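You operate a simulated robot arm through the tools that you are given. There is no shell and no other tool. Be economical: measure what you need, move in short steps, check, and stop when the job is done.

You run a simulated two-armed robot. Do the job below in one go: nothing can be reset, and whatever is moved stays where it is left.

TASK
Take the grey pad and put it on the top of the kitting bench. Open the kitting drawer, take the blue bin and put it inside, then shut the drawer. Put the small blue pad on top of the blue pad on the top of the kitting bench. Open the wiring drawer, put the blue tub inside and shut the drawer again. Fetch the red marker pen and stand it on top of the grey spool. Any order will do. Set down upright: red marker pen.

The check looks at the end state, three seconds after you hand in, the way a careful person would. Anything else that was tipped, shoved, dropped, spilled or broken makes it a failure.

THE ROBOT
Two 7-joint arms with two-finger parallel grippers on one trunk, on a base that drives. Base frame: it is fixed to the floor where the robot stands at the start and does not move with it; the origin is under the middle of the robot, x ahead of it, y to its left, z up. Lengths are in m, angles in rad, forces in N, time in s.
The left shoulder is at the start at [0.02, 0.113, 0.997], the right one opposite. With the tool pointing down near the work surface each hand reaches from about 0.24 to 0.6 m from the robot's upright axis, wherever it stands, measured 20 degrees to its own side. Places, roughly: blue bin [0.5, 0, 1.5]; blue pad (8x9x3 cm) [0.8, 0.7, 0.8]; blue tub (6x6x5 cm) [-5.1, 6.2, 0.8]; drawer kit [0.5, 0.7, 0.7]; drawer wire [-8.7, 4.3, 0.7]; grey pad (6x16x6 cm) [0.7, 0, 1.1]; grey spool (7x6x6 cm) [-9.8, 4.3, 0.8]; kitting drawer [0.4, 0.7, 0.7]; red marker pen [-5.25, 6.25, 0.75]; small blue pad (8x4x4 cm) [0.7, 0.5, 0.8]; top of the kitting bench [0.5, 1.4, 0.8]; wiring drawer [-8.7, 4.2, 0.7]. Payload 1.57 kg a hand.
The TCP of each hand is the grasp point between the finger pads, 0.03 m short of the fingertips. In the tool frame z runs along the fingers and y along their closing line. The gripper opens to 0.08 m. The fingers are 0.017 m wide and 0.012 m thick; the gripper's body (0.04 by 0.082 m) begins 0.08 m behind the TCP.
Orientation is that of the tool frame in the base frame, as a unit quaternion [x, y, z, w]. With the fingers straight down and closing along the base's y, the tool's x points along the base's -x, its y along +y and its z along -z.

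THE INTERFACE
- The arms move only by the tool servo_tool. It takes "left_steps", "right_steps" or both (then of equal length, played together; a hand with none holds still); each is a list of rows, each a list of 7 numbers: the shift along the base's x, y, z in units of 400 mm (1.0 is 400 mm), then the turn, a rotation vector about the base's x, y, z in units of 90 degrees (1.0 is 90 degrees), then the opening, from 0 (shut) to 1 (fully open). In form: [[x, y, z, wx, wy, wz, hand], ...]. A call has 1 to 8 rows; each row is the pose to reach, as a shift and turn from the pose commanded when the call began. A call with a number of a shift or a turn outside -1 to 1 is refused whole. Each row takes 0.2 s and may step no farther than 0.05 m and 0.15 rad from the row before; otherwise, or with a gripper value out of range, the whole call is refused. A pose out of reach is approached as far as the arm can. The call stops where the force on the tool passes 40 N (or 10 N more than at its start, if that is more) or the arm is blocked; 0.2 s more then pass. The fingers move at their own pace (about 0.045 m/s each) and stop on an object; they squeeze with about 43 N. The grip force told is the motor's: it shows also when the fingers shut on nothing. Time passes only in rows, and 0.2 s behind the last, so rows that repeat a pose let the fingers close. It gives the time, the measured TCP pose, the force on the tool (base axes), the opening and the grip force at its end, in the units of the frame above (readings bear some noise), with the torque about the TCP (base axes, N m) and any sound that the robot's microphone picked up, and new pictures: "pictures" is both (left out), scene, wrist or none (wrist: the cameras of the hands that moved).
- Cameras (640 x 400 px; columns grow to the right, rows downward): "scene" is now at [0.076, 0.0672, 1.1633]; the picture's right is [0.73, -0.68, 0.00], its down [-0.11, -0.12, -0.99] and it looks along [0.67, 0.72, -0.16] (base axes); focal length 214 px, centre (320, 200). "left" rides on the left gripper at [0.072, 0.007, -0.122] in its tool frame; the picture's right is [-0.09, 1.00, 0.00], its down [-0.84, -0.08, -0.54] and it looks along [-0.54, -0.05, 0.84] (tool axes); focal length 238 px, centre (320, 200). "right" rides on the right gripper at [0.072, -0.007, -0.122] in its tool frame; the picture's right is [0.09, 1.00, 0.00], its down [-0.84, 0.08, -0.54] and it looks along [-0.54, 0.05, 0.84] (tool axes); focal length 238 px, centre (320, 200).
- raise_lower(by): slides the trunk up (or, below 0, down) by that many m; the arms and the scene camera ride with it, the base frame stays. It gives what a move gives, with no picture.
- steer(legs): drives the robot by 1 to 6 legs, each [ahead, left, turn to the left] in m, m and rad, along the robot's own axes; the way and the turn of a leg run together, so that a leg with both is an arc; at most 1.5 m and 3.142 rad a leg. The arms and the cameras ride along, it lands a little off, and it stops where it bumps. It gives what a move gives, and a new picture of the scene camera.
- head_to(pan, tilt): turns the head with the scene camera to pan (to the left, within 1.396 rad either way) and tilt (down, from -0.506 to 1.204), counted from straight ahead of the robot. It gives what a move gives, and a new picture of the scene camera.
- point_at(camera, pixels): there is no depth. For up to 12 entries [column, row, z] of the newest picture of that camera ("zoom" is the newest enlarged one), the place [x, y] in the base frame at which the ray of that pixel passes the height z, good to about 0.002 m. It takes no simulated time.
- zoom(camera, box): a new picture of the part [left, top, right, bottom] of that camera's present view, enlarged. It takes no simulated time.
- close_job(): hands the job in; it is judged then, once.

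Work in short steps. Measure before you move; look again where a grasp or a placing could have gone wrong, and mend it. You have 138 turns and 260 pictures in all, those below and enlarged ones among them. Open the grippers and draw the arms clear of the work before you hand the job in, unless the task says otherwise; then end with one line.

The tools are called after "Call:" by a JSON object that holds its "method" and its "body". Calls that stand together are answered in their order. servo_tool: Moves the arms, as the interface text tells. Its arguments: {"type":"object","properties":{"left_steps":{"type":"array"},"right_steps":{"type":"array"},"pictures":{"type":"string","enum":["both","scene","wrist","none"]}},"required":[]} The other tools are called the same way: raise_lower (by) slides the trunk up or down; steer (legs) drives the base; head_to (pan, tilt) turns the head that bears the scene camera; point_at (camera, pixels) gives the place at which the rays of pixels pass given heights; zoom (camera, box) takes an enlarged picture of a part of a camera's view; close_job () hands the job in.

At the start:

```text
clock: 0.0
left_tcp_pos: [0.2691, 0.3499, 1.0004]
left_tool_rot: [0.0, 1.0, 0.0, 0.0]
left_wrist_force: [0.2, 0.0, -1.0]
left_torque: [0.03, 0.01, 0.02]
left_grip_width: 0.0799
left_grip_force: 0.1
right_tcp_pos: [0.3939, 0.0719, 0.9998]
right_tool_rot: [0.0, 1.0, 0.0, 0.001]
right_wrist_force: [-0.9, 0.9, -0.7]
right_torque: [0.01, -0.02, -0.01]
right_grip_width: 0.08
right_grip_force: 0.2
trunk travel left (down, up): [-0.05, 0.52]
robot x, y, heading: [0.0029, -0.0021, -0.003]
head pan, tilt: [0.819, 0.161]
```

scene: 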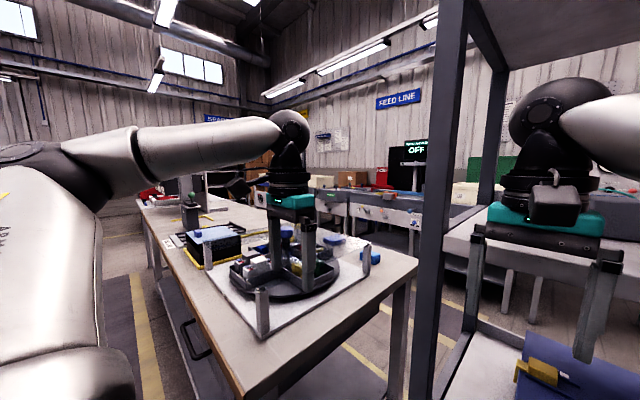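
right: 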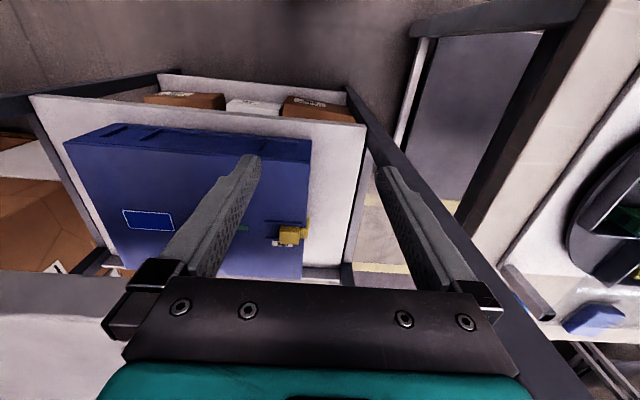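
left: 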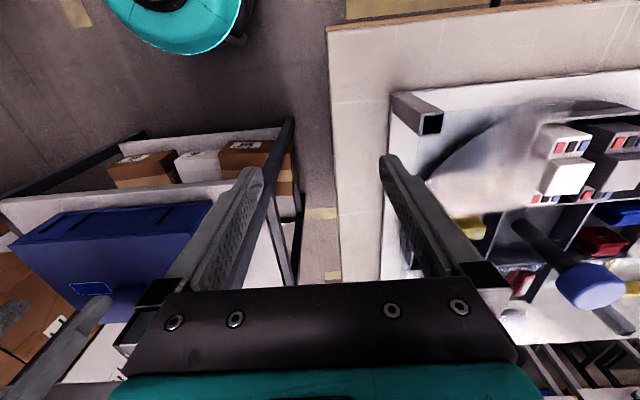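

The scene shows the kitting bench ahead-left and a rack straight ahead. I'll look straight ahead, both up and level, to find the blue bin (z 1.5) and the grey pad (z 1.1).

Call:
{"method": "head_to", "body": {"pan": 0.0, "tilt": 0.0}}

Call:
{"method": "head_to", "body": {"pan": 0.8, "tilt": 0.6}}

```text
clock: 1.1
left_tcp_pos: [0.2695, 0.3499, 0.9979]
left_tool_rot: [0.0, 1.0, 0.001, 0.0]
left_wrist_force: [-0.6, 0.4, 0.6]
left_torque: [-0.03, 0.0, 0.0]
left_grip_width: 0.0798
left_grip_force: 0.1
right_tcp_pos: [0.395, 0.0716, 0.9997]
right_tool_rot: [0.0, 1.0, -0.001, 0.0]
right_wrist_force: [0.3, -0.1, -0.3]
right_torque: [-0.01, -0.01, 0.02]
right_grip_width: 0.0798
right_grip_force: 0.1
trunk travel left (down, up): [-0.05, 0.52]
robot x, y, heading: [0.0025, -0.0007, 0.003]
head pan, tilt: [0.0, 0.0]
```

scene: 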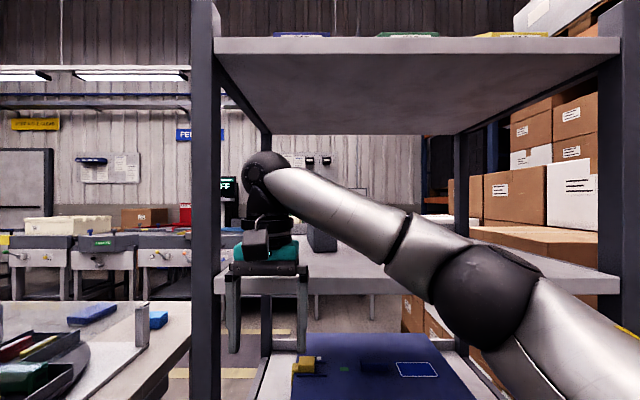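

```text
clock: 2.3
left_tcp_pos: [0.2694, 0.3497, 1.0001]
left_tool_rot: [0.0, 1.0, 0.001, 0.0]
left_wrist_force: [0.8, -0.5, -0.5]
left_torque: [-0.01, -0.02, 0.01]
left_grip_width: 0.0799
left_grip_force: 0.1
right_tcp_pos: [0.3938, 0.0717, 0.9994]
right_tool_rot: [-0.001, 1.0, 0.0, 0.0]
right_wrist_force: [0.2, 0.3, 0.4]
right_torque: [0.02, 0.0, 0.02]
right_grip_width: 0.0798
right_grip_force: 0.1
trunk travel left (down, up): [-0.05, 0.52]
robot x, y, heading: [-0.0003, -0.0024, 0.0]
head pan, tilt: [0.799, 0.6]
```

scene: 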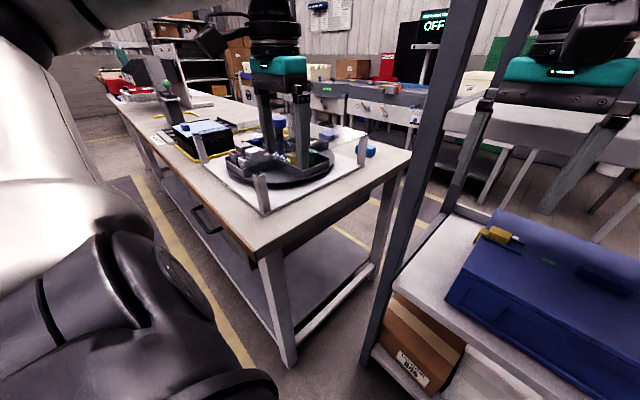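

The top shelf (z≈1.45) holds a blue, a green and a yellow bin; the grey pad is probably behind the right gripper on the middle shelf. I'll raise the trunk to see the top shelf.

Call:
{"method": "raise_lower", "body": {"by": 0.5}}

Call:
{"method": "head_to", "body": {"pan": 0.0, "tilt": 0.35}}

```text
refused: 0.5 is not a number from -0.4 to 0.4
```

```text
clock: 3.4
left_tcp_pos: [0.27, 0.3506, 0.9998]
left_tool_rot: [0.0, 1.0, -0.001, 0.0]
left_wrist_force: [-0.5, 0.5, 0.6]
left_torque: [-0.01, 0.02, 0.04]
left_grip_width: 0.08
left_grip_force: 0.1
right_tcp_pos: [0.394, 0.0716, 1.0005]
right_tool_rot: [0.0, 1.0, -0.001, 0.0]
right_wrist_force: [-0.1, 0.4, -0.3]
right_torque: [-0.02, 0.0, 0.0]
right_grip_width: 0.0798
right_grip_force: 0.0
trunk travel left (down, up): [-0.05, 0.52]
robot x, y, heading: [-0.0005, 0.0029, -0.004]
head pan, tilt: [0.0, 0.351]
```

scene: 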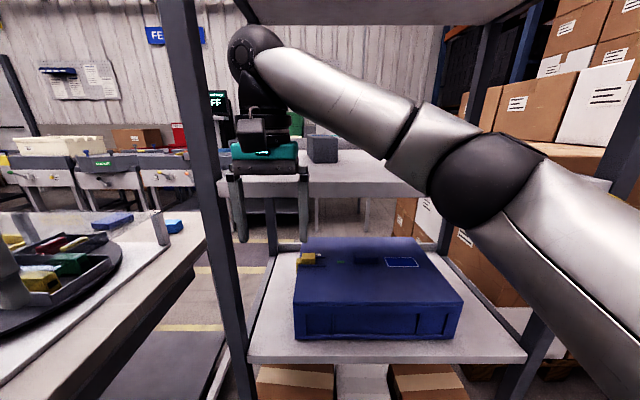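

The grey pad is visible at about (322,150) on the middle shelf, beyond the gripper. The right hand at x≈0.39 is in front of the shelf edge (≈0.5), so I'll pull it back a bit and then raise the trunk.

Call:
{"method": "servo_tool", "body": {"right_steps": [[-0.1, -0.1, 0, 0, 0, 0, 1], [-0.2, -0.15, 0, 0, 0, 0, 1]], "pictures": "scene"}}

Call:
{"method": "raise_lower", "body": {"by": 0.4}}

Call:
{"method": "head_to", "body": {"pan": 0.0, "tilt": 0.5}}

```text
refused: row 1 steps farther than a row can; nothing moved
```

```text
clock: 7.2
left_tcp_pos: [0.269, 0.3511, 1.4003]
left_tool_rot: [0.0, 1.0, 0.0, 0.0]
left_wrist_force: [0.6, -0.9, 0.2]
left_torque: [0.0, 0.02, -0.01]
left_grip_width: 0.0799
left_grip_force: 0.1
right_tcp_pos: [0.3943, 0.0708, 1.3999]
right_tool_rot: [0.0, 1.0, -0.001, 0.0]
right_wrist_force: [0.4, 0.4, -0.8]
right_torque: [-0.01, -0.01, 0.01]
right_grip_width: 0.0801
right_grip_force: 0.0
trunk travel left (down, up): [-0.45, 0.12]
robot x, y, heading: [0.0032, 0.0028, -0.001]
head pan, tilt: [0.0, 0.351]
```

```text
clock: 7.9
left_tcp_pos: [0.2702, 0.3496, 1.401]
left_tool_rot: [0.0, 1.0, 0.0, 0.0]
left_wrist_force: [0.0, 1.2, 0.3]
left_torque: [-0.01, -0.02, -0.03]
left_grip_width: 0.08
left_grip_force: 0.2
right_tcp_pos: [0.394, 0.0711, 1.4]
right_tool_rot: [0.0, 1.0, -0.001, -0.001]
right_wrist_force: [0.3, -0.2, 0.1]
right_torque: [-0.03, 0.01, -0.03]
right_grip_width: 0.0799
right_grip_force: 0.0
trunk travel left (down, up): [-0.45, 0.12]
robot x, y, heading: [0.0025, -0.0016, -0.0]
head pan, tilt: [0.0, 0.499]
```

scene: 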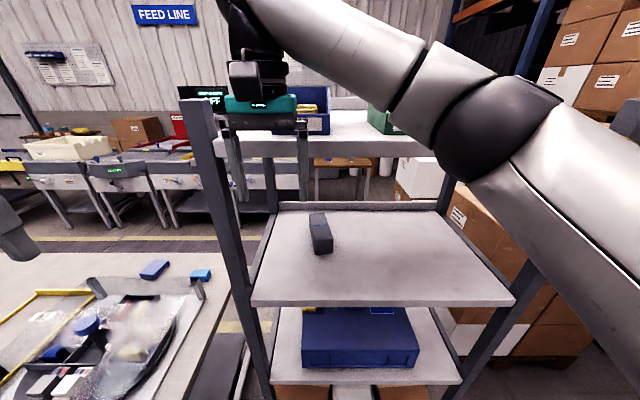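

The raised view shows the grey pad at (320,232) on the middle shelf and the blue bin at (308,112) on the top shelf behind the gripper. I'll measure shelf edges and pad corners, and zoom in on both.

Call:
{"method": "point_at", "body": {"camera": "scene", "pixels": [[250, 303, 1.0], [250, 303, 1.05], [515, 303, 1.05], [317, 254, 1.05], [333, 252, 1.05], [325, 213, 1.05], [310, 213, 1.11], [350, 150, 1.45], [350, 142, 1.45], [280, 201, 1.05], [435, 201, 1.05], [183, 100, 1.6]]}}

Call:
{"method": "zoom", "body": {"camera": "scene", "box": [280, 190, 360, 270]}}

Call:
{"method": "zoom", "body": {"camera": "scene", "box": [200, 60, 440, 210]}}

Call:
{"method": "zoom", "body": {"camera": "right", "box": [0, 0, 640, 400]}}

```text
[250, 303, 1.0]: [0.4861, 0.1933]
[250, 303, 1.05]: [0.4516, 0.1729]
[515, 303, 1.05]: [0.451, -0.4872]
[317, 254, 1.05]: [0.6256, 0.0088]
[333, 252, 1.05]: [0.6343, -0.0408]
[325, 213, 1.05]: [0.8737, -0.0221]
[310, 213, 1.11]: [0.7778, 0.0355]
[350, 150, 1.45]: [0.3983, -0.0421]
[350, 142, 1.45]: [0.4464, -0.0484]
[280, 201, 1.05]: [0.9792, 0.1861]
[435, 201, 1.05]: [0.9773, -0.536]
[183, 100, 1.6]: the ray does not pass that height
```

```text
5.00 times, centred on (320, 230) of scene
```

zoom: 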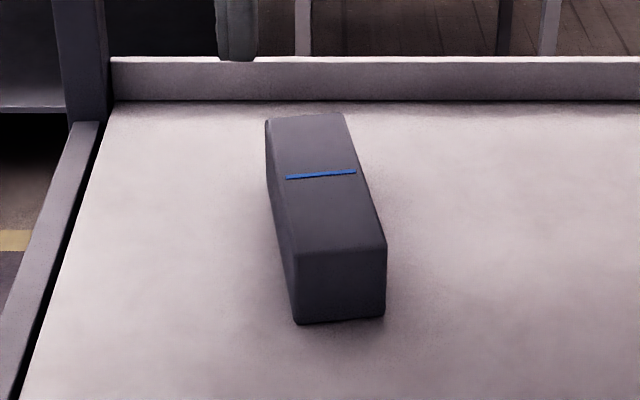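

```text
2.67 times, centred on (320, 135) of scene
```

zoom: 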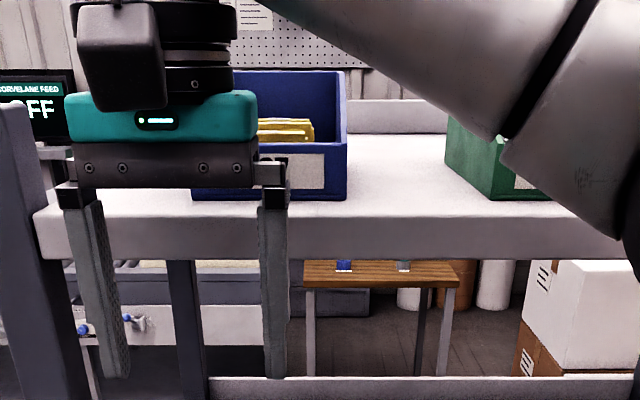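

```text
1.00 times, centred on (320, 200) of right (not enlarged: the box is as wide or as high as the picture)
```

zoom: 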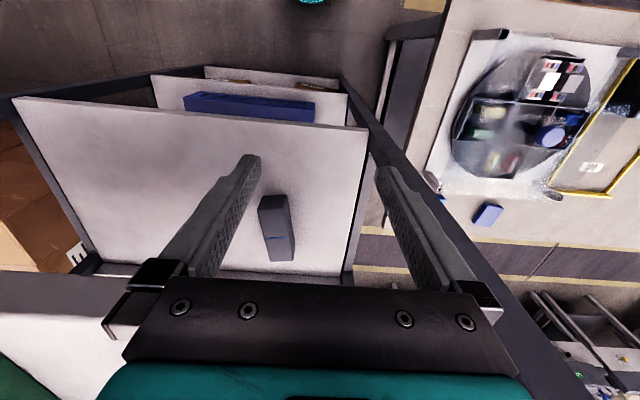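

The middle shelf comes out at z≈1.045 with its front edge at x≈0.45, and the top shelf at z≈1.475; the blue bin is about 11 cm wide around y 0.03. I'll move the right hand aside, raise further and look at the bin.

Call:
{"method": "servo_tool", "body": {"right_steps": [[-0.08, -0.09, 0, 0, 0, 0, 1], [-0.16, -0.18, 0, 0, 0, 0, 1], [-0.2, -0.29, 0, 0, 0, 0, 1], [-0.2, -0.41, 0, 0, 0, 0, 1], [-0.2, -0.53, 0, 0, 0, 0, 1], [-0.2, -0.65, 0, 0, 0, 0, 1]], "pictures": "none"}}

Call:
{"method": "raise_lower", "body": {"by": 0.12}}

Call:
{"method": "head_to", "body": {"pan": 0.0, "tilt": 0.5}}

Call:
{"method": "zoom", "body": {"camera": "scene", "box": [200, 70, 440, 220]}}

```text
clock: 9.3
left_tcp_pos: [0.2694, 0.3486, 1.4004]
left_tool_rot: [-0.001, 1.0, 0.001, 0.0]
left_wrist_force: [0.1, 0.4, -0.5]
left_torque: [0.0, -0.04, -0.03]
left_grip_width: 0.08
left_grip_force: 0.1
right_tcp_pos: [0.3128, -0.191, 1.4004]
right_tool_rot: [-0.001, 1.0, 0.0, 0.0]
right_wrist_force: [-0.3, 0.2, 0.6]
right_torque: [0.03, 0.03, -0.01]
right_grip_width: 0.08
right_grip_force: 0.0
trunk travel left (down, up): [-0.45, 0.12]
robot x, y, heading: [-0.0018, 0.0012, 0.004]
head pan, tilt: [0.0, 0.499]
```

```text
clock: 10.8
left_tcp_pos: [0.2699, 0.3504, 1.5202]
left_tool_rot: [0.0, 1.0, 0.0, 0.001]
left_wrist_force: [-0.1, 0.4, -0.3]
left_torque: [-0.01, -0.03, 0.0]
left_grip_width: 0.0802
left_grip_force: 0.0
right_tcp_pos: [0.314, -0.1886, 1.5206]
right_tool_rot: [0.0, 1.0, -0.001, 0.0]
right_wrist_force: [0.2, 0.1, 0.0]
right_torque: [-0.01, 0.03, 0.02]
right_grip_width: 0.0802
right_grip_force: 0.0
trunk travel left (down, up): [-0.57, 0.0]
robot x, y, heading: [0.0004, -0.0018, -0.001]
head pan, tilt: [0.0, 0.499]
```

```text
clock: 11.4
left_tcp_pos: [0.2701, 0.3495, 1.5201]
left_tool_rot: [0.001, 1.0, 0.0, 0.0]
left_wrist_force: [-0.3, 0.9, 0.8]
left_torque: [0.02, 0.01, 0.01]
left_grip_width: 0.08
left_grip_force: 0.1
right_tcp_pos: [0.3161, -0.189, 1.5196]
right_tool_rot: [0.001, 1.0, 0.0, 0.0]
right_wrist_force: [-0.7, -0.3, -0.1]
right_torque: [-0.01, -0.01, 0.01]
right_grip_width: 0.0802
right_grip_force: 0.1
trunk travel left (down, up): [-0.57, 0.0]
robot x, y, heading: [-0.0029, 0.0012, -0.003]
head pan, tilt: [0.0, 0.499]
```

scene: 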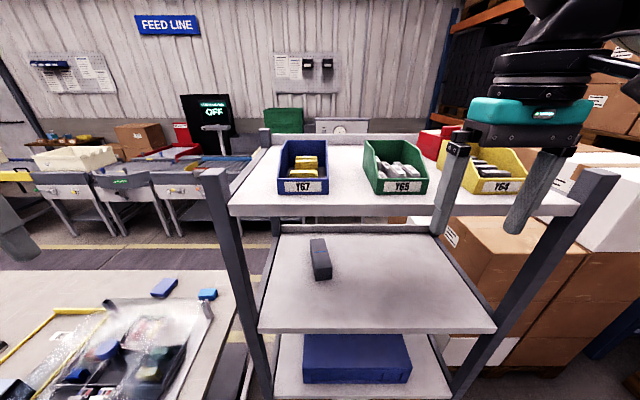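

```text
2.67 times, centred on (320, 145) of scene
```

zoom: 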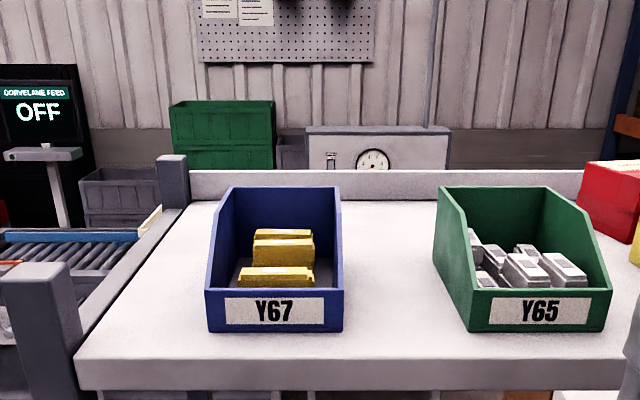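

Now the blue bin "Y67" is clear in the zoom (front base (208,330)-(342,330), back top (233,187)-(338,187)). I'll measure its corners and the grey pad's corners.

Call:
{"method": "point_at", "body": {"camera": "zoom", "pixels": [[208, 330, 1.475], [342, 330, 1.475], [207, 293, 1.5], [342, 291, 1.5], [233, 187, 1.55], [338, 187, 1.55], [233, 187, 1.575], [338, 187, 1.575], [240, 290, 1.475], [315, 287, 1.48], [85, 360, 1.475], [207, 293, 1.51]]}}

Call:
{"method": "zoom", "body": {"camera": "scene", "box": [260, 120, 340, 200]}}

Call:
{"method": "zoom", "body": {"camera": "scene", "box": [280, 220, 360, 300]}}

```text
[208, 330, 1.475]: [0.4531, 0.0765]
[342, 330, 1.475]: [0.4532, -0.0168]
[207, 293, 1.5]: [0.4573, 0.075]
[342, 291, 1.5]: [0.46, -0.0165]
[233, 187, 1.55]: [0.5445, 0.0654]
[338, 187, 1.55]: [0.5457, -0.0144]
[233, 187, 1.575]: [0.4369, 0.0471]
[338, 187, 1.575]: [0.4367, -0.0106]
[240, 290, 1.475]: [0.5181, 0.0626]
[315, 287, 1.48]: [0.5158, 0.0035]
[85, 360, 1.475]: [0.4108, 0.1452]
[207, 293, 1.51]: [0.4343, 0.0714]
```

```text
5.00 times, centred on (300, 160) of scene
```

zoom: 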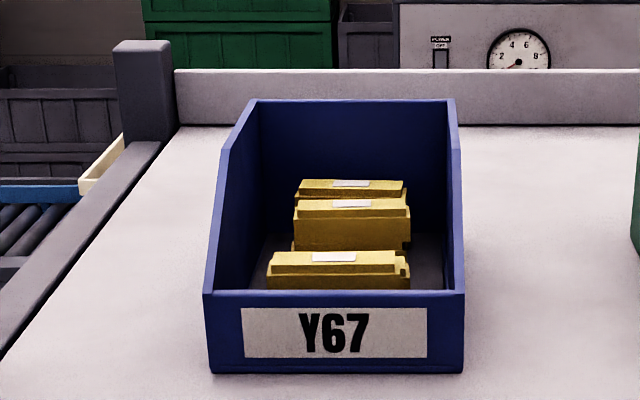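

```text
5.00 times, centred on (320, 260) of scene
```

zoom: 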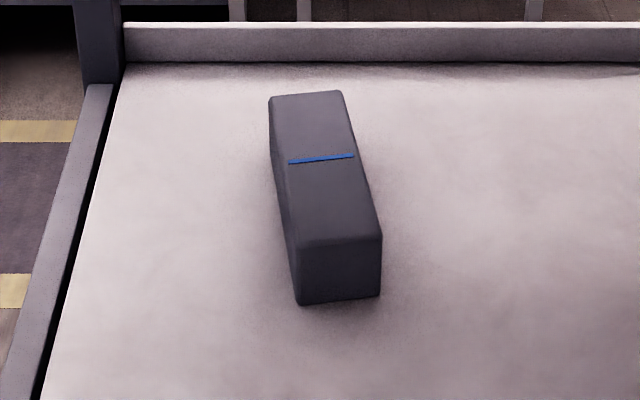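

I need a precise camera model to triangulate heights, so I'll query rays at widely spaced heights, plus the pad corners in the newest zoom.

Call:
{"method": "point_at", "body": {"camera": "scene", "pixels": [[320, 200, 1.6], [320, 200, 1.0], [320, 200, 0.0], [220, 300, 1.5], [220, 300, 0.0], [420, 300, 0.0]]}}

Call:
{"method": "point_at", "body": {"camera": "zoom", "pixels": [[298, 304, 1.045], [381, 295, 1.045], [296, 245, 1.1], [382, 236, 1.1], [269, 100, 1.1], [341, 92, 1.1]]}}

```text
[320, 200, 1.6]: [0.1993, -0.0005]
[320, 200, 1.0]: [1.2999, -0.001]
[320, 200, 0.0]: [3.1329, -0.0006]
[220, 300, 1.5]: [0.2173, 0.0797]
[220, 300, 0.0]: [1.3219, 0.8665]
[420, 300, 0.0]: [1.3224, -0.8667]
```

```text
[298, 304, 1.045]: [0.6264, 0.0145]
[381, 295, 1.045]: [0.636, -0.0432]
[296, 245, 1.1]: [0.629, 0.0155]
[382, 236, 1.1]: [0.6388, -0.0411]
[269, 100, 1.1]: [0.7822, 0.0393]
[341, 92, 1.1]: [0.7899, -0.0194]
```

Corrected model: camera at [0.105, 0, 1.652]; top shelf z≈1.448, middle 1.04, pad from x≈0.63 to 0.79 (yaw ≈9°), bin x 0.505–0.685, y −0.018–0.088, top ≈1.518. Now I'll view the kitting bench from above.

Call:
{"method": "head_to", "body": {"pan": 0.85, "tilt": 0.75}}

Call:
{"method": "zoom", "body": {"camera": "scene", "box": [160, 100, 480, 300]}}

```text
clock: 12.6
left_tcp_pos: [0.2699, 0.3503, 1.52]
left_tool_rot: [0.0, 1.0, 0.001, 0.0]
left_wrist_force: [-0.8, 0.6, 0.2]
left_torque: [0.01, 0.0, 0.0]
left_grip_width: 0.0799
left_grip_force: 0.0
right_tcp_pos: [0.3147, -0.1896, 1.5202]
right_tool_rot: [0.001, 1.0, 0.001, 0.0]
right_wrist_force: [0.4, 0.3, -0.1]
right_torque: [0.01, 0.02, 0.0]
right_grip_width: 0.0801
right_grip_force: 0.0
trunk travel left (down, up): [-0.57, 0.0]
robot x, y, heading: [0.001, 0.0019, -0.003]
head pan, tilt: [0.85, 0.75]
```

scene: 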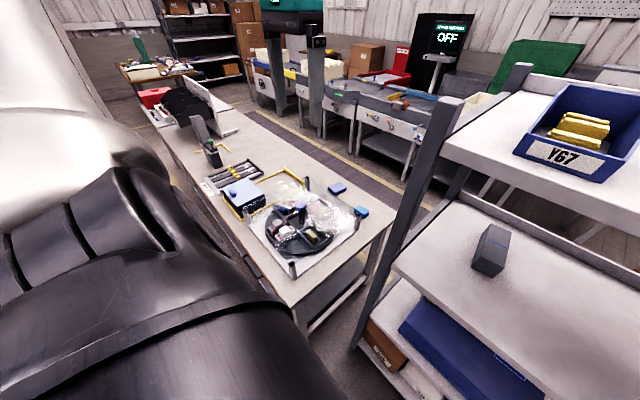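

```text
2.00 times, centred on (320, 200) of scene
```

zoom: 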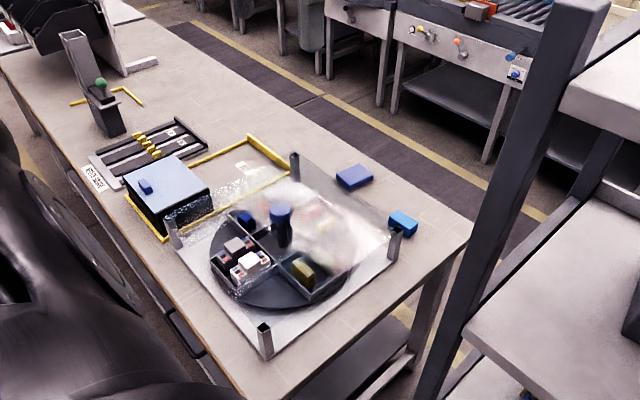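

On the bench: blue pad at zoom (355,178), small blue pad at (403,222), a posted glass-covered turntable, free area at right end and near (90,60). Measuring those.

Call:
{"method": "point_at", "body": {"camera": "zoom", "pixels": [[355, 186, 0.78], [403, 228, 0.78], [468, 228, 0.76], [240, 385, 0.76], [100, 212, 0.76], [265, 355, 0.76], [396, 262, 0.76], [295, 180, 0.76], [180, 248, 0.76], [128, 205, 0.76], [105, 130, 0.76], [3, 75, 0.76]]}}

Call:
{"method": "zoom", "body": {"camera": "left", "box": [0, 0, 640, 400]}}

```text
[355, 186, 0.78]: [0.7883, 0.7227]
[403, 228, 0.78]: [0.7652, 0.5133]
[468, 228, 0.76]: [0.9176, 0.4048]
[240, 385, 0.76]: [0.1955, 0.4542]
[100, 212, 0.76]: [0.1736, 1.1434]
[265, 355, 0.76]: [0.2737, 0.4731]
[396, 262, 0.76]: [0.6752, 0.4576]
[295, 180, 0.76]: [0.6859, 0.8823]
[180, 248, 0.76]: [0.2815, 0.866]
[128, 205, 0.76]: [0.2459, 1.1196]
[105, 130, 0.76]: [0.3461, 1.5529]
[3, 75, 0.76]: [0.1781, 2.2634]
```

```text
1.00 times, centred on (320, 200) of left (not enlarged: the box is as wide or as high as the picture)
```

zoom: 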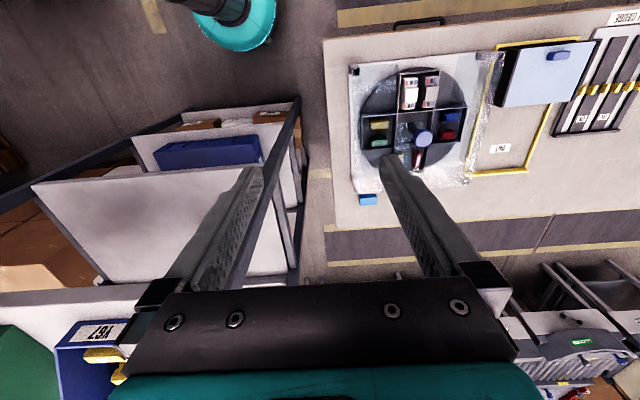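

The bench front edge is at x≈0.19, y from 0.40 up, top ≈0.76. The handle is visible in the left wrist view at (418,22); let me measure it and look around behind/left before driving.

Call:
{"method": "point_at", "body": {"camera": "left", "pixels": [[396, 22, 0.68], [445, 20, 0.68], [325, 38, 0.76], [640, 5, 0.76], [368, 200, 0.78], [355, 195, 0.78], [378, 205, 0.78], [392, 158, 0.76], [510, 185, 0.76]]}}

Call:
{"method": "head_to", "body": {"pan": 1.39, "tilt": 0.5}}

```text
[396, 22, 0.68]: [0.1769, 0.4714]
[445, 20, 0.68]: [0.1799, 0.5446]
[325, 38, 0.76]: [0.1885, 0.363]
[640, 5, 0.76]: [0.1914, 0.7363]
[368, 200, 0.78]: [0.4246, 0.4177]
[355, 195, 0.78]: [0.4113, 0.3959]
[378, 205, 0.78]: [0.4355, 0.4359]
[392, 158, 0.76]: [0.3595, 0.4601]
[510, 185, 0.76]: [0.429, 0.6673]
```

```text
clock: 13.6
left_tcp_pos: [0.2693, 0.3497, 1.52]
left_tool_rot: [0.0, 1.0, 0.0, 0.0]
left_wrist_force: [0.6, -0.5, -0.5]
left_torque: [0.01, 0.03, 0.03]
left_grip_width: 0.08
left_grip_force: 0.1
right_tcp_pos: [0.3146, -0.1885, 1.5192]
right_tool_rot: [0.0, 1.0, 0.0, 0.0]
right_wrist_force: [0.3, -0.1, 0.1]
right_torque: [-0.02, 0.01, -0.02]
right_grip_width: 0.0799
right_grip_force: 0.1
trunk travel left (down, up): [-0.57, 0.0]
robot x, y, heading: [-0.0009, -0.0008, 0.002]
head pan, tilt: [1.389, 0.499]
```

scene: 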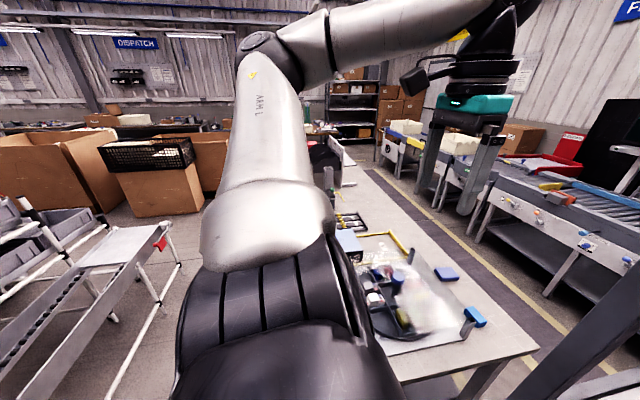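

The stale wrist-image pose explains the mismatch; rescaled, the handle is at x≈0.153, y≈0.685, and the bench edge at x≈0.176. Checking floor clearance on the left by measuring the flow rack's legs, and looking the other way.

Call:
{"method": "point_at", "body": {"camera": "scene", "pixels": [[112, 395, 0.0], [170, 290, 0.0], [180, 262, 0.2], [105, 315, 0.0]]}}

Call:
{"method": "steer", "body": {"legs": [[-0.3, 0.0, 0.0]]}}

```text
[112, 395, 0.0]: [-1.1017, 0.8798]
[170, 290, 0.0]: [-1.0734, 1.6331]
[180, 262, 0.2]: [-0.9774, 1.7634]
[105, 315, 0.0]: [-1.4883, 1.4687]
```

```text
clock: 15.6
left_tcp_pos: [-0.0248, 0.3509, 1.5189]
left_tool_rot: [0.001, 1.0, 0.0, -0.001]
left_wrist_force: [-0.1, -0.1, 0.9]
left_torque: [-0.02, 0.02, -0.01]
left_grip_width: 0.0802
left_grip_force: 0.1
right_tcp_pos: [0.0201, -0.1882, 1.5189]
right_tool_rot: [-0.001, 1.0, 0.001, 0.0]
right_wrist_force: [0.0, -0.2, 0.2]
right_torque: [0.03, -0.01, 0.01]
right_grip_width: 0.0799
right_grip_force: 0.0
trunk travel left (down, up): [-0.57, 0.0]
robot x, y, heading: [-0.2946, 0.0009, 0.003]
head pan, tilt: [1.389, 0.499]
```

scene: 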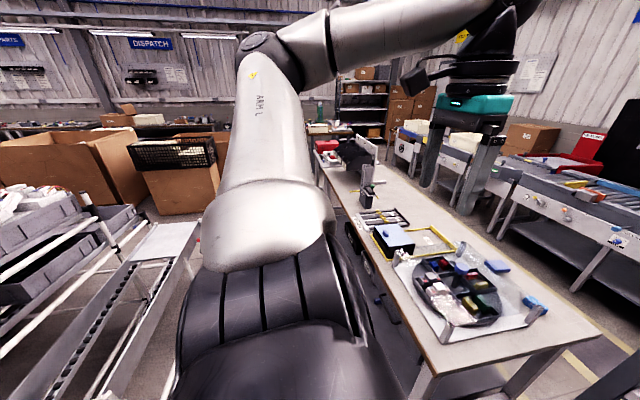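

The flow rack's legs stand at x≈−1.05, so the aisle to x≈−0.5 is free. I'll drive back 0.2 m and left 0.55 m, lower the trunk and look at the drawer front.

Call:
{"method": "steer", "body": {"legs": [[-0.2, 0.0, 0.0], [0.0, 0.55, 0.0]]}}

Call:
{"method": "raise_lower", "body": {"by": -0.4}}

Call:
{"method": "head_to", "body": {"pan": 0.2, "tilt": 0.6}}

```text
clock: 19.9
left_tcp_pos: [-0.2174, 0.9003, 1.5203]
left_tool_rot: [0.003, 1.0, 0.0, 0.0]
left_wrist_force: [0.8, -1.3, -1.0]
left_torque: [0.0, -0.01, 0.01]
left_grip_width: 0.08
left_grip_force: 0.0
right_tcp_pos: [-0.1759, 0.3604, 1.5196]
right_tool_rot: [0.002, 1.0, -0.001, 0.0]
right_wrist_force: [-0.5, -1.1, 0.1]
right_torque: [-0.01, 0.03, 0.0]
right_grip_width: 0.0799
right_grip_force: 0.0
trunk travel left (down, up): [-0.57, 0.0]
robot x, y, heading: [-0.4903, 0.5521, -0.002]
head pan, tilt: [1.389, 0.499]
```

scene: 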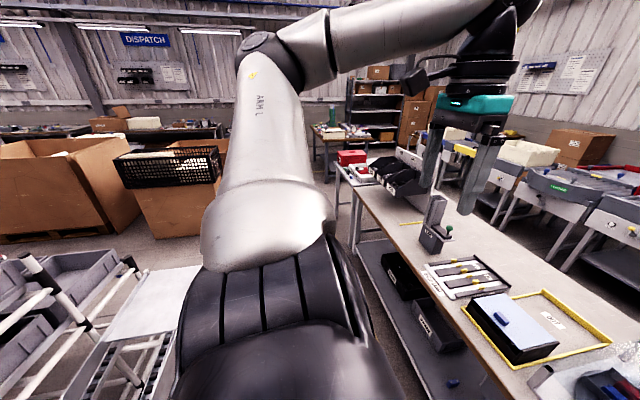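

```text
clock: 23.8
left_tcp_pos: [-0.2168, 0.8986, 1.1204]
left_tool_rot: [0.003, 1.0, 0.001, 0.0]
left_wrist_force: [-0.5, 0.0, 0.7]
left_torque: [0.0, -0.03, -0.02]
left_grip_width: 0.08
left_grip_force: 0.0
right_tcp_pos: [-0.174, 0.3607, 1.1197]
right_tool_rot: [0.002, 1.0, 0.0, 0.0]
right_wrist_force: [0.3, 0.2, -0.5]
right_torque: [-0.05, -0.01, 0.0]
right_grip_width: 0.0797
right_grip_force: 0.1
trunk travel left (down, up): [-0.17, 0.4]
robot x, y, heading: [-0.4869, 0.549, -0.008]
head pan, tilt: [1.389, 0.499]
```

```text
clock: 25.1
left_tcp_pos: [-0.2166, 0.8998, 1.1192]
left_tool_rot: [0.002, 1.0, 0.0, 0.0]
left_wrist_force: [0.1, -0.5, 0.0]
left_torque: [-0.03, -0.01, 0.0]
left_grip_width: 0.0798
left_grip_force: 0.0
right_tcp_pos: [-0.1745, 0.3603, 1.1202]
right_tool_rot: [0.002, 1.0, 0.0, 0.0]
right_wrist_force: [0.6, 0.7, 0.7]
right_torque: [-0.01, -0.02, 0.0]
right_grip_width: 0.0801
right_grip_force: 0.0
trunk travel left (down, up): [-0.17, 0.4]
robot x, y, heading: [-0.4889, 0.5504, -0.003]
head pan, tilt: [0.201, 0.6]
```

scene: 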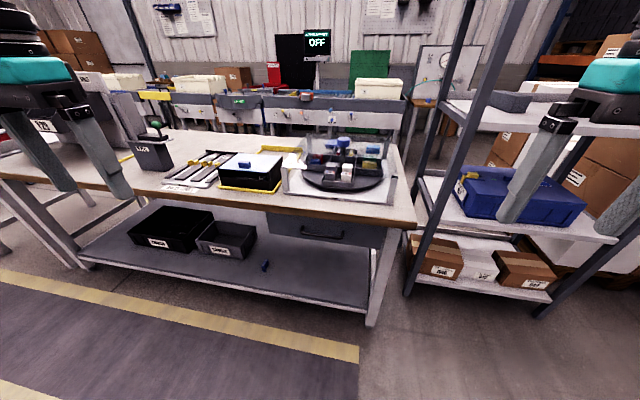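

The drawer is at (270–385, 213–248) with its black bow handle at (301–344, 228–238). I'll zoom and measure it.

Call:
{"method": "zoom", "body": {"camera": "scene", "box": [260, 180, 400, 268]}}

Call:
{"method": "point_at", "body": {"camera": "scene", "pixels": [[301, 230, 0.68], [344, 233, 0.68], [301, 230, 0.65], [344, 233, 0.65], [320, 215, 0.76], [320, 215, 0.73], [320, 200, 1.0], [320, 200, 0.0], [220, 300, 1.0], [220, 300, 0.0]]}}

```text
4.55 times, centred on (330, 224) of scene
```

zoom: 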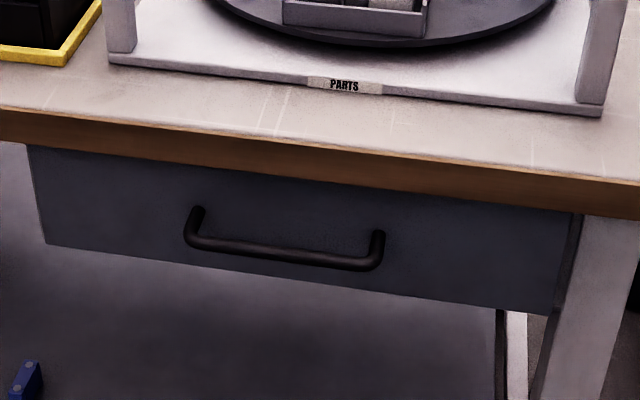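

```text
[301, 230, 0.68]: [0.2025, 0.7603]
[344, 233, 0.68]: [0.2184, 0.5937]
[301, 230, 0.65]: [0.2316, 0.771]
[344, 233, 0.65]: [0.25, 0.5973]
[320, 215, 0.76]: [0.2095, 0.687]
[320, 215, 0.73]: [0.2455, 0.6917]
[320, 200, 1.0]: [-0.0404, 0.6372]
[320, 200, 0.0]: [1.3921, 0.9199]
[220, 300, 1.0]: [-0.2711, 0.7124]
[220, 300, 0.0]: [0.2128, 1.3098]
```

Combining views: the handle bar is at about (0.155, 0.667, 0.73), bench top ≈0.785. I'll lower the trunk and rotate the left hand to point at +x closing vertically, in two half turns.

Call:
{"method": "raise_lower", "body": {"by": -0.12}}

Call:
{"method": "servo_tool", "body": {"left_steps": [[0.03, -0.04, -0.05, 0.055, -0.055, -0.055, 0.6], [0.06, -0.08, -0.1, 0.11, -0.11, -0.11, 0.6], [0.09, -0.12, -0.15, 0.165, -0.165, -0.165, 0.6], [0.12, -0.16, -0.2, 0.22, -0.22, -0.22, 0.6], [0.15, -0.2, -0.25, 0.275, -0.275, -0.275, 0.6], [0.18, -0.24, -0.3, 0.33, -0.33, -0.33, 0.6], [0.2, -0.29, -0.34, 0.385, -0.385, -0.385, 0.6]], "pictures": "none"}}

Call:
{"method": "servo_tool", "body": {"left_steps": [[0.03, -0.04, -0.05, 0.055, -0.055, -0.055, 0.6], [0.06, -0.08, -0.1, 0.11, -0.11, -0.11, 0.6], [0.09, -0.12, -0.15, 0.165, -0.165, -0.165, 0.6], [0.12, -0.16, -0.2, 0.22, -0.22, -0.22, 0.6], [0.15, -0.2, -0.25, 0.275, -0.275, -0.275, 0.6], [0.18, -0.24, -0.3, 0.33, -0.33, -0.33, 0.6], [0.22, -0.29, -0.34, 0.385, -0.385, -0.385, 0.6]]}}

```text
clock: 26.6
left_tcp_pos: [-0.2162, 0.8992, 0.9999]
left_tool_rot: [0.003, 1.0, 0.0, 0.0]
left_wrist_force: [-0.1, -0.2, -0.1]
left_torque: [-0.02, -0.01, -0.03]
left_grip_width: 0.08
left_grip_force: 0.1
right_tcp_pos: [-0.175, 0.3594, 1.0005]
right_tool_rot: [0.003, 1.0, -0.001, 0.0]
right_wrist_force: [0.6, 0.1, 0.5]
right_torque: [-0.02, 0.02, -0.01]
right_grip_width: 0.0803
right_grip_force: 0.1
trunk travel left (down, up): [-0.05, 0.52]
robot x, y, heading: [-0.4894, 0.5498, -0.006]
head pan, tilt: [0.201, 0.6]
```

```text
clock: 28.2
left_tcp_pos: [-0.099, 0.7803, 0.8666]
left_tool_rot: [0.291, 0.865, 0.29, 0.289]
left_wrist_force: [-0.4, 0.2, -0.7]
left_torque: [0.0, 0.0, 0.0]
left_grip_width: 0.0479
left_grip_force: 0.0
left hand out of reach, approached as far as the arm can: row 5, 6, 7
right_tcp_pos: [-0.1745, 0.3614, 0.9998]
right_tool_rot: [0.003, 1.0, 0.0, 0.0]
right_wrist_force: [0.3, 0.8, -0.3]
right_torque: [0.0, 0.0, 0.01]
right_grip_width: 0.0799
right_grip_force: 0.1
trunk travel left (down, up): [-0.05, 0.52]
robot x, y, heading: [-0.4863, 0.5515, -0.006]
head pan, tilt: [0.201, 0.6]
```

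```text
clock: 29.9
left_tcp_pos: [-0.0135, 0.7348, 0.8443]
left_tool_rot: [0.502, 0.498, 0.501, 0.499]
left_wrist_force: [0.0, 0.1, 0.6]
left_torque: [0.01, 0.01, 0.0]
left_grip_width: 0.0479
left_grip_force: 0.1
left hand out of reach, approached as far as the arm can: row 3, 4, 5, 6, 7
right_tcp_pos: [-0.1743, 0.3595, 1.0002]
right_tool_rot: [0.003, 1.0, 0.0, 0.0]
right_wrist_force: [0.6, -0.4, -0.8]
right_torque: [-0.01, 0.0, -0.01]
right_grip_width: 0.08
right_grip_force: 0.3
trunk travel left (down, up): [-0.05, 0.52]
robot x, y, heading: [-0.4851, 0.5514, -0.008]
head pan, tilt: [0.201, 0.6]
```

scene: 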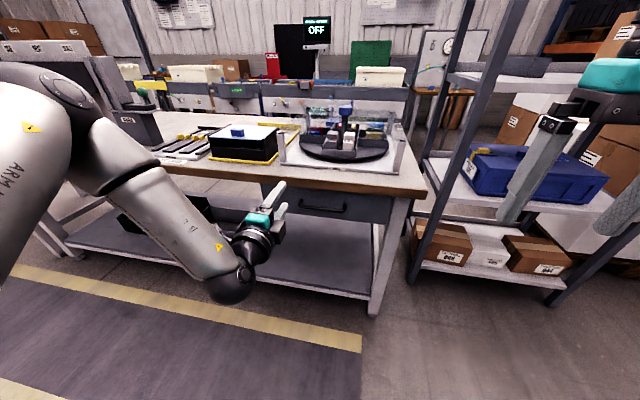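
left: 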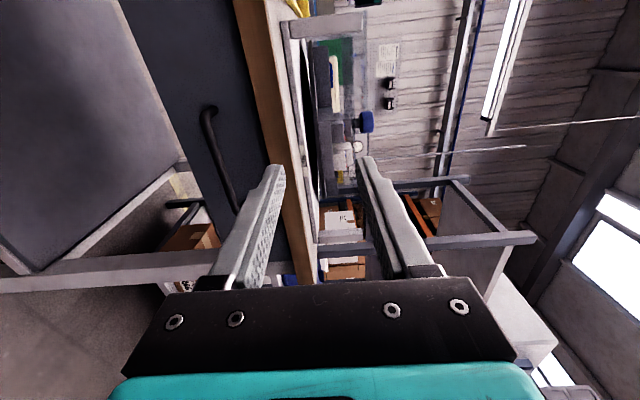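

Orientation is right but z 0.73 is unreachable with a horizontal tool (measured z 0.844). I'll pitch the tool 45° downward in place, which should bring the pose within reach, and see where the commanded pose lies.

Call:
{"method": "servo_tool", "body": {"left_steps": [[0, 0, 0, 0, 0.085, 0, 0.6], [0, 0, 0, 0, 0.17, 0, 0.6], [0, 0, 0, 0, 0.255, 0, 0.6], [0, 0, 0, 0, 0.34, 0, 0.6], [0, 0, 0, 0, 0.425, 0, 0.6], [0, 0, 0, 0, 0.5, 0, 0.6]]}}

```text
clock: 31.2
left_tcp_pos: [-0.014, 0.7353, 0.8439]
left_tool_rot: [0.655, 0.651, 0.271, 0.27]
left_wrist_force: [-0.5, -0.3, 0.4]
left_torque: [-0.02, -0.02, -0.01]
left_grip_width: 0.0478
left_grip_force: 0.1
right_tcp_pos: [-0.175, 0.3604, 0.9982]
right_tool_rot: [0.002, 1.0, 0.0, 0.001]
right_wrist_force: [0.2, 0.3, -0.5]
right_torque: [0.0, 0.0, -0.02]
right_grip_width: 0.08
right_grip_force: 0.0
trunk travel left (down, up): [-0.05, 0.52]
robot x, y, heading: [-0.4876, 0.5512, -0.008]
head pan, tilt: [0.201, 0.6]
```

scene: 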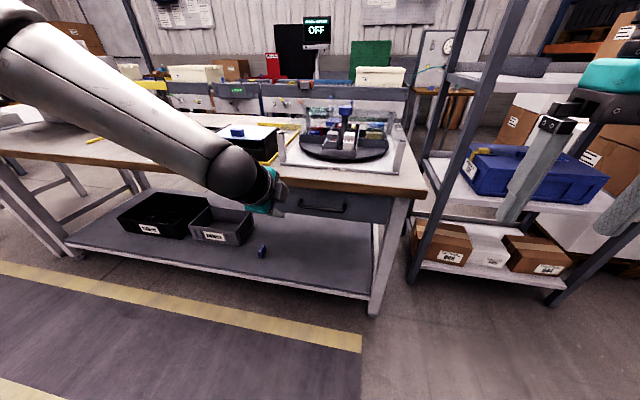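
left: 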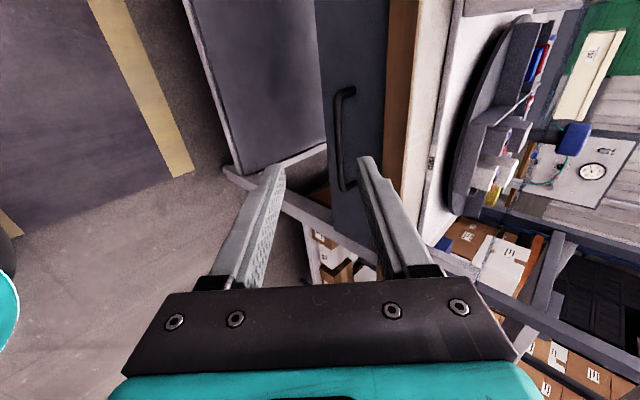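

The commanded pose now equals the measured one. The handle shows in the left view, bar from (342,95) to (343,187); checking its place at several heights.

Call:
{"method": "point_at", "body": {"camera": "left", "pixels": [[338, 98, 0.73], [342, 185, 0.73], [338, 98, 0.7], [342, 185, 0.7], [338, 98, 0.75], [342, 185, 0.75], [417, 150, 0.785], [385, 150, 0.75]]}}

Call:
{"method": "point_at", "body": {"camera": "scene", "pixels": [[300, 205, 0.73], [345, 212, 0.73], [300, 205, 0.7], [345, 212, 0.7]]}}

Call:
{"method": "zoom", "body": {"camera": "scene", "box": [260, 160, 400, 248]}}

```text
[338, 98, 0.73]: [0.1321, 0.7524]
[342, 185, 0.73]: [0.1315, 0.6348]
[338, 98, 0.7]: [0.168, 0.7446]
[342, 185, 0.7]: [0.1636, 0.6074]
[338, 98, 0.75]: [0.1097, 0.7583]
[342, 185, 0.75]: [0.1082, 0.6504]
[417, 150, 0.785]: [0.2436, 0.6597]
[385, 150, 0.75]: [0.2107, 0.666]
```

```text
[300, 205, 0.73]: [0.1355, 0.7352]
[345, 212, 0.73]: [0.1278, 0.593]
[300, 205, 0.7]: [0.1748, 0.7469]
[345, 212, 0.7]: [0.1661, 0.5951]
```

```text
4.55 times, centred on (330, 204) of scene
```

zoom: 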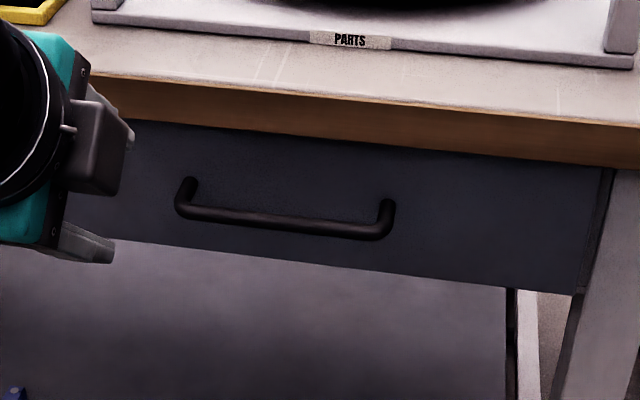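

Triangulated, the bar is at (0.158, y 0.60–0.745, z≈0.708). I'll go to a pre-grasp 6 cm back along the 45° tool axis and check.

Call:
{"method": "servo_tool", "body": {"left_steps": [[0.075, -0.04, -0.052, 0, 0, 0, 0.5], [0.15, -0.08, -0.104, 0, 0, 0, 0.5], [0.225, -0.12, -0.156, 0, 0, 0, 0.5], [0.2975, -0.155, -0.2075, 0, 0, 0, 0.5]]}}

```text
clock: 32.2
left_tcp_pos: [0.0762, 0.7011, 0.7864]
left_tool_rot: [0.655, 0.651, 0.271, 0.271]
left_wrist_force: [-1.1, -0.3, 0.2]
left_torque: [0.0, 0.02, -0.01]
left_grip_width: 0.04
left_grip_force: 0.0
left hand out of reach, approached as far as the arm can: row 3, 4
right_tcp_pos: [-0.1746, 0.3606, 0.999]
right_tool_rot: [0.003, 1.0, 0.0, -0.001]
right_wrist_force: [-0.1, -0.2, 0.0]
right_torque: [0.0, -0.01, 0.01]
right_grip_width: 0.0799
right_grip_force: 0.1
trunk travel left (down, up): [-0.05, 0.52]
robot x, y, heading: [-0.4867, 0.5509, -0.008]
head pan, tilt: [0.201, 0.6]
```

scene: 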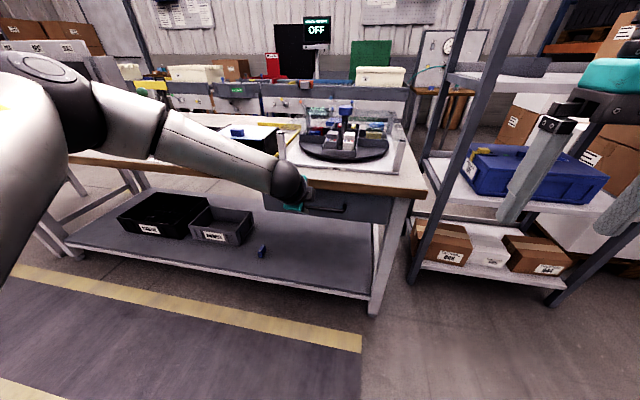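
left: 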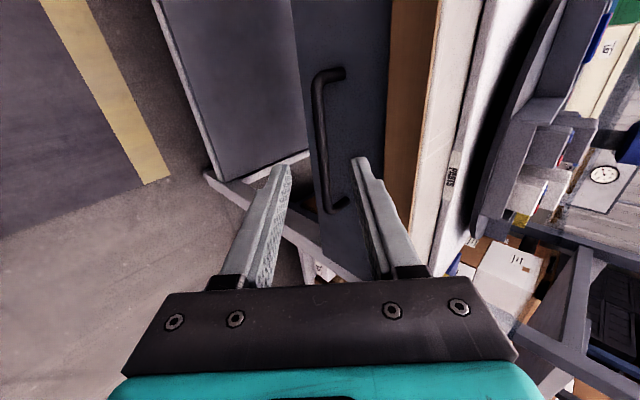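

The arm is at full stretch. I'll pull the hand back 12 cm, drive the base 15 cm forward and lower the trunk by 4 cm, so the handle is within comfortable reach.

Call:
{"method": "servo_tool", "body": {"left_steps": [[-0.12, 0, 0, 0, 0, 0, 0.5], [-0.24, 0, 0, 0, 0, 0, 0.5], [-0.36, 0, 0, 0, 0, 0, 0.5]], "pictures": "none"}}

Call:
{"method": "steer", "body": {"legs": [[0.15, 0.0, 0.0]]}}

Call:
{"method": "servo_tool", "body": {"left_steps": [[0.0, -0.035, -0.03, 0, 0, 0, 0.5], [0, -0.07, -0.063, 0, 0, 0, 0.5]]}}

```text
clock: 33.0
left_tcp_pos: [-0.0661, 0.702, 0.7872]
left_tool_rot: [0.654, 0.652, 0.271, 0.271]
left_wrist_force: [-0.3, -0.2, 0.0]
left_torque: [0.0, 0.0, 0.0]
left_grip_width: 0.0401
left_grip_force: 0.1
right_tcp_pos: [-0.174, 0.3605, 0.9992]
right_tool_rot: [0.002, 1.0, 0.001, 0.0]
right_wrist_force: [0.0, -0.1, -0.3]
right_torque: [0.02, -0.03, 0.02]
right_grip_width: 0.08
right_grip_force: 0.0
trunk travel left (down, up): [-0.05, 0.52]
robot x, y, heading: [-0.4895, 0.5507, -0.007]
head pan, tilt: [0.201, 0.6]
```

```text
clock: 34.4
left_tcp_pos: [0.0802, 0.7009, 0.7859]
left_tool_rot: [0.655, 0.652, 0.272, 0.27]
left_wrist_force: [-0.2, -1.0, 0.7]
left_torque: [0.04, 0.02, 0.0]
left_grip_width: 0.04
left_grip_force: 0.0
right_tcp_pos: [-0.0256, 0.3604, 1.0003]
right_tool_rot: [0.001, 1.0, 0.0, 0.0]
right_wrist_force: [-0.7, -0.3, 0.2]
right_torque: [0.0, 0.01, 0.03]
right_grip_width: 0.0801
right_grip_force: 0.1
trunk travel left (down, up): [-0.05, 0.52]
robot x, y, heading: [-0.34, 0.5495, -0.006]
head pan, tilt: [0.201, 0.6]
```

scene: 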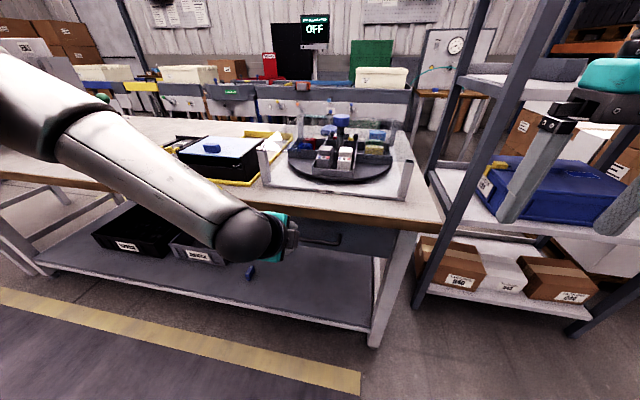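

```text
clock: 35.0
left_tcp_pos: [0.0805, 0.6738, 0.7612]
left_tool_rot: [0.654, 0.653, 0.271, 0.269]
left_wrist_force: [-0.5, 0.5, -0.3]
left_torque: [-0.01, 0.03, 0.03]
left_grip_width: 0.0401
left_grip_force: 0.0
right_tcp_pos: [-0.0253, 0.3609, 0.9994]
right_tool_rot: [0.001, 1.0, 0.001, 0.0]
right_wrist_force: [0.2, 0.0, 0.7]
right_torque: [-0.02, 0.0, -0.02]
right_grip_width: 0.0798
right_grip_force: 0.0
trunk travel left (down, up): [-0.05, 0.52]
robot x, y, heading: [-0.3398, 0.5549, -0.001]
head pan, tilt: [0.201, 0.6]
```

scene: 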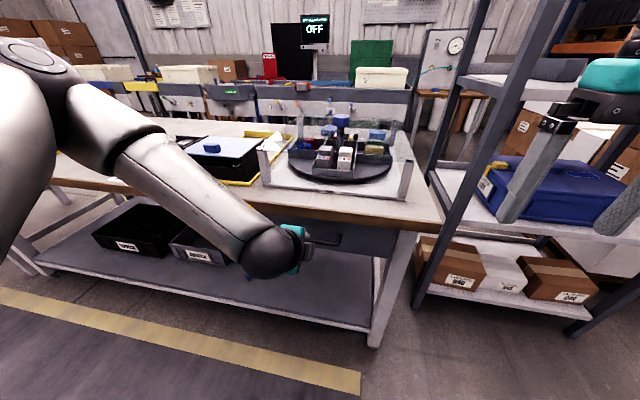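
left: 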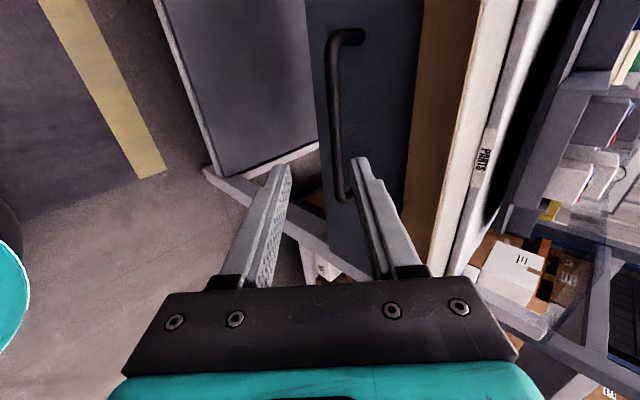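

The bar is seen from (330,45) to (342,195). Re-measuring it from this closer view before advancing.

Call:
{"method": "point_at", "body": {"camera": "left", "pixels": [[330, 50, 0.71], [338, 190, 0.71], [330, 50, 0.7], [338, 190, 0.7], [330, 50, 0.72], [338, 190, 0.72], [362, 36, 0.72]]}}

Call:
{"method": "point_at", "body": {"camera": "scene", "pixels": [[337, 243, 0.7], [337, 243, 0.72], [337, 243, 0.71]]}}

Call:
{"method": "zoom", "body": {"camera": "scene", "box": [260, 190, 420, 290]}}

```text
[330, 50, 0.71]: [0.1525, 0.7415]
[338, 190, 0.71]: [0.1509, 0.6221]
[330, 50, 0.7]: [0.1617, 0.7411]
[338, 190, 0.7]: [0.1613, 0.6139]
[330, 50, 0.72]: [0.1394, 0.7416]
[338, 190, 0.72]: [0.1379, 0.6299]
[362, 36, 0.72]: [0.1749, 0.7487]
```

```text
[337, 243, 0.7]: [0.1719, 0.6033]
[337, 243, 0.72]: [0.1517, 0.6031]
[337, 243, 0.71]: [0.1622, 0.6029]
```

```text
4.00 times, centred on (340, 240) of scene
```

zoom: 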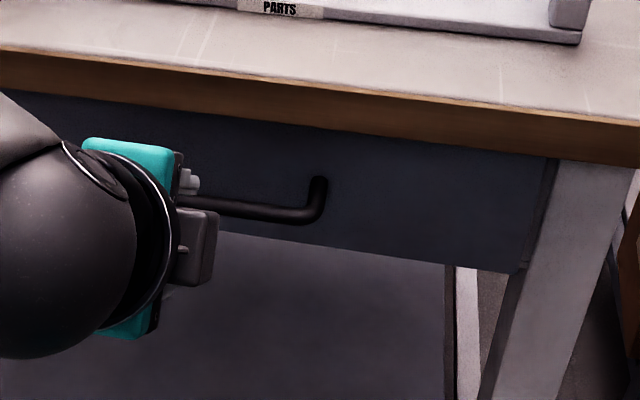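

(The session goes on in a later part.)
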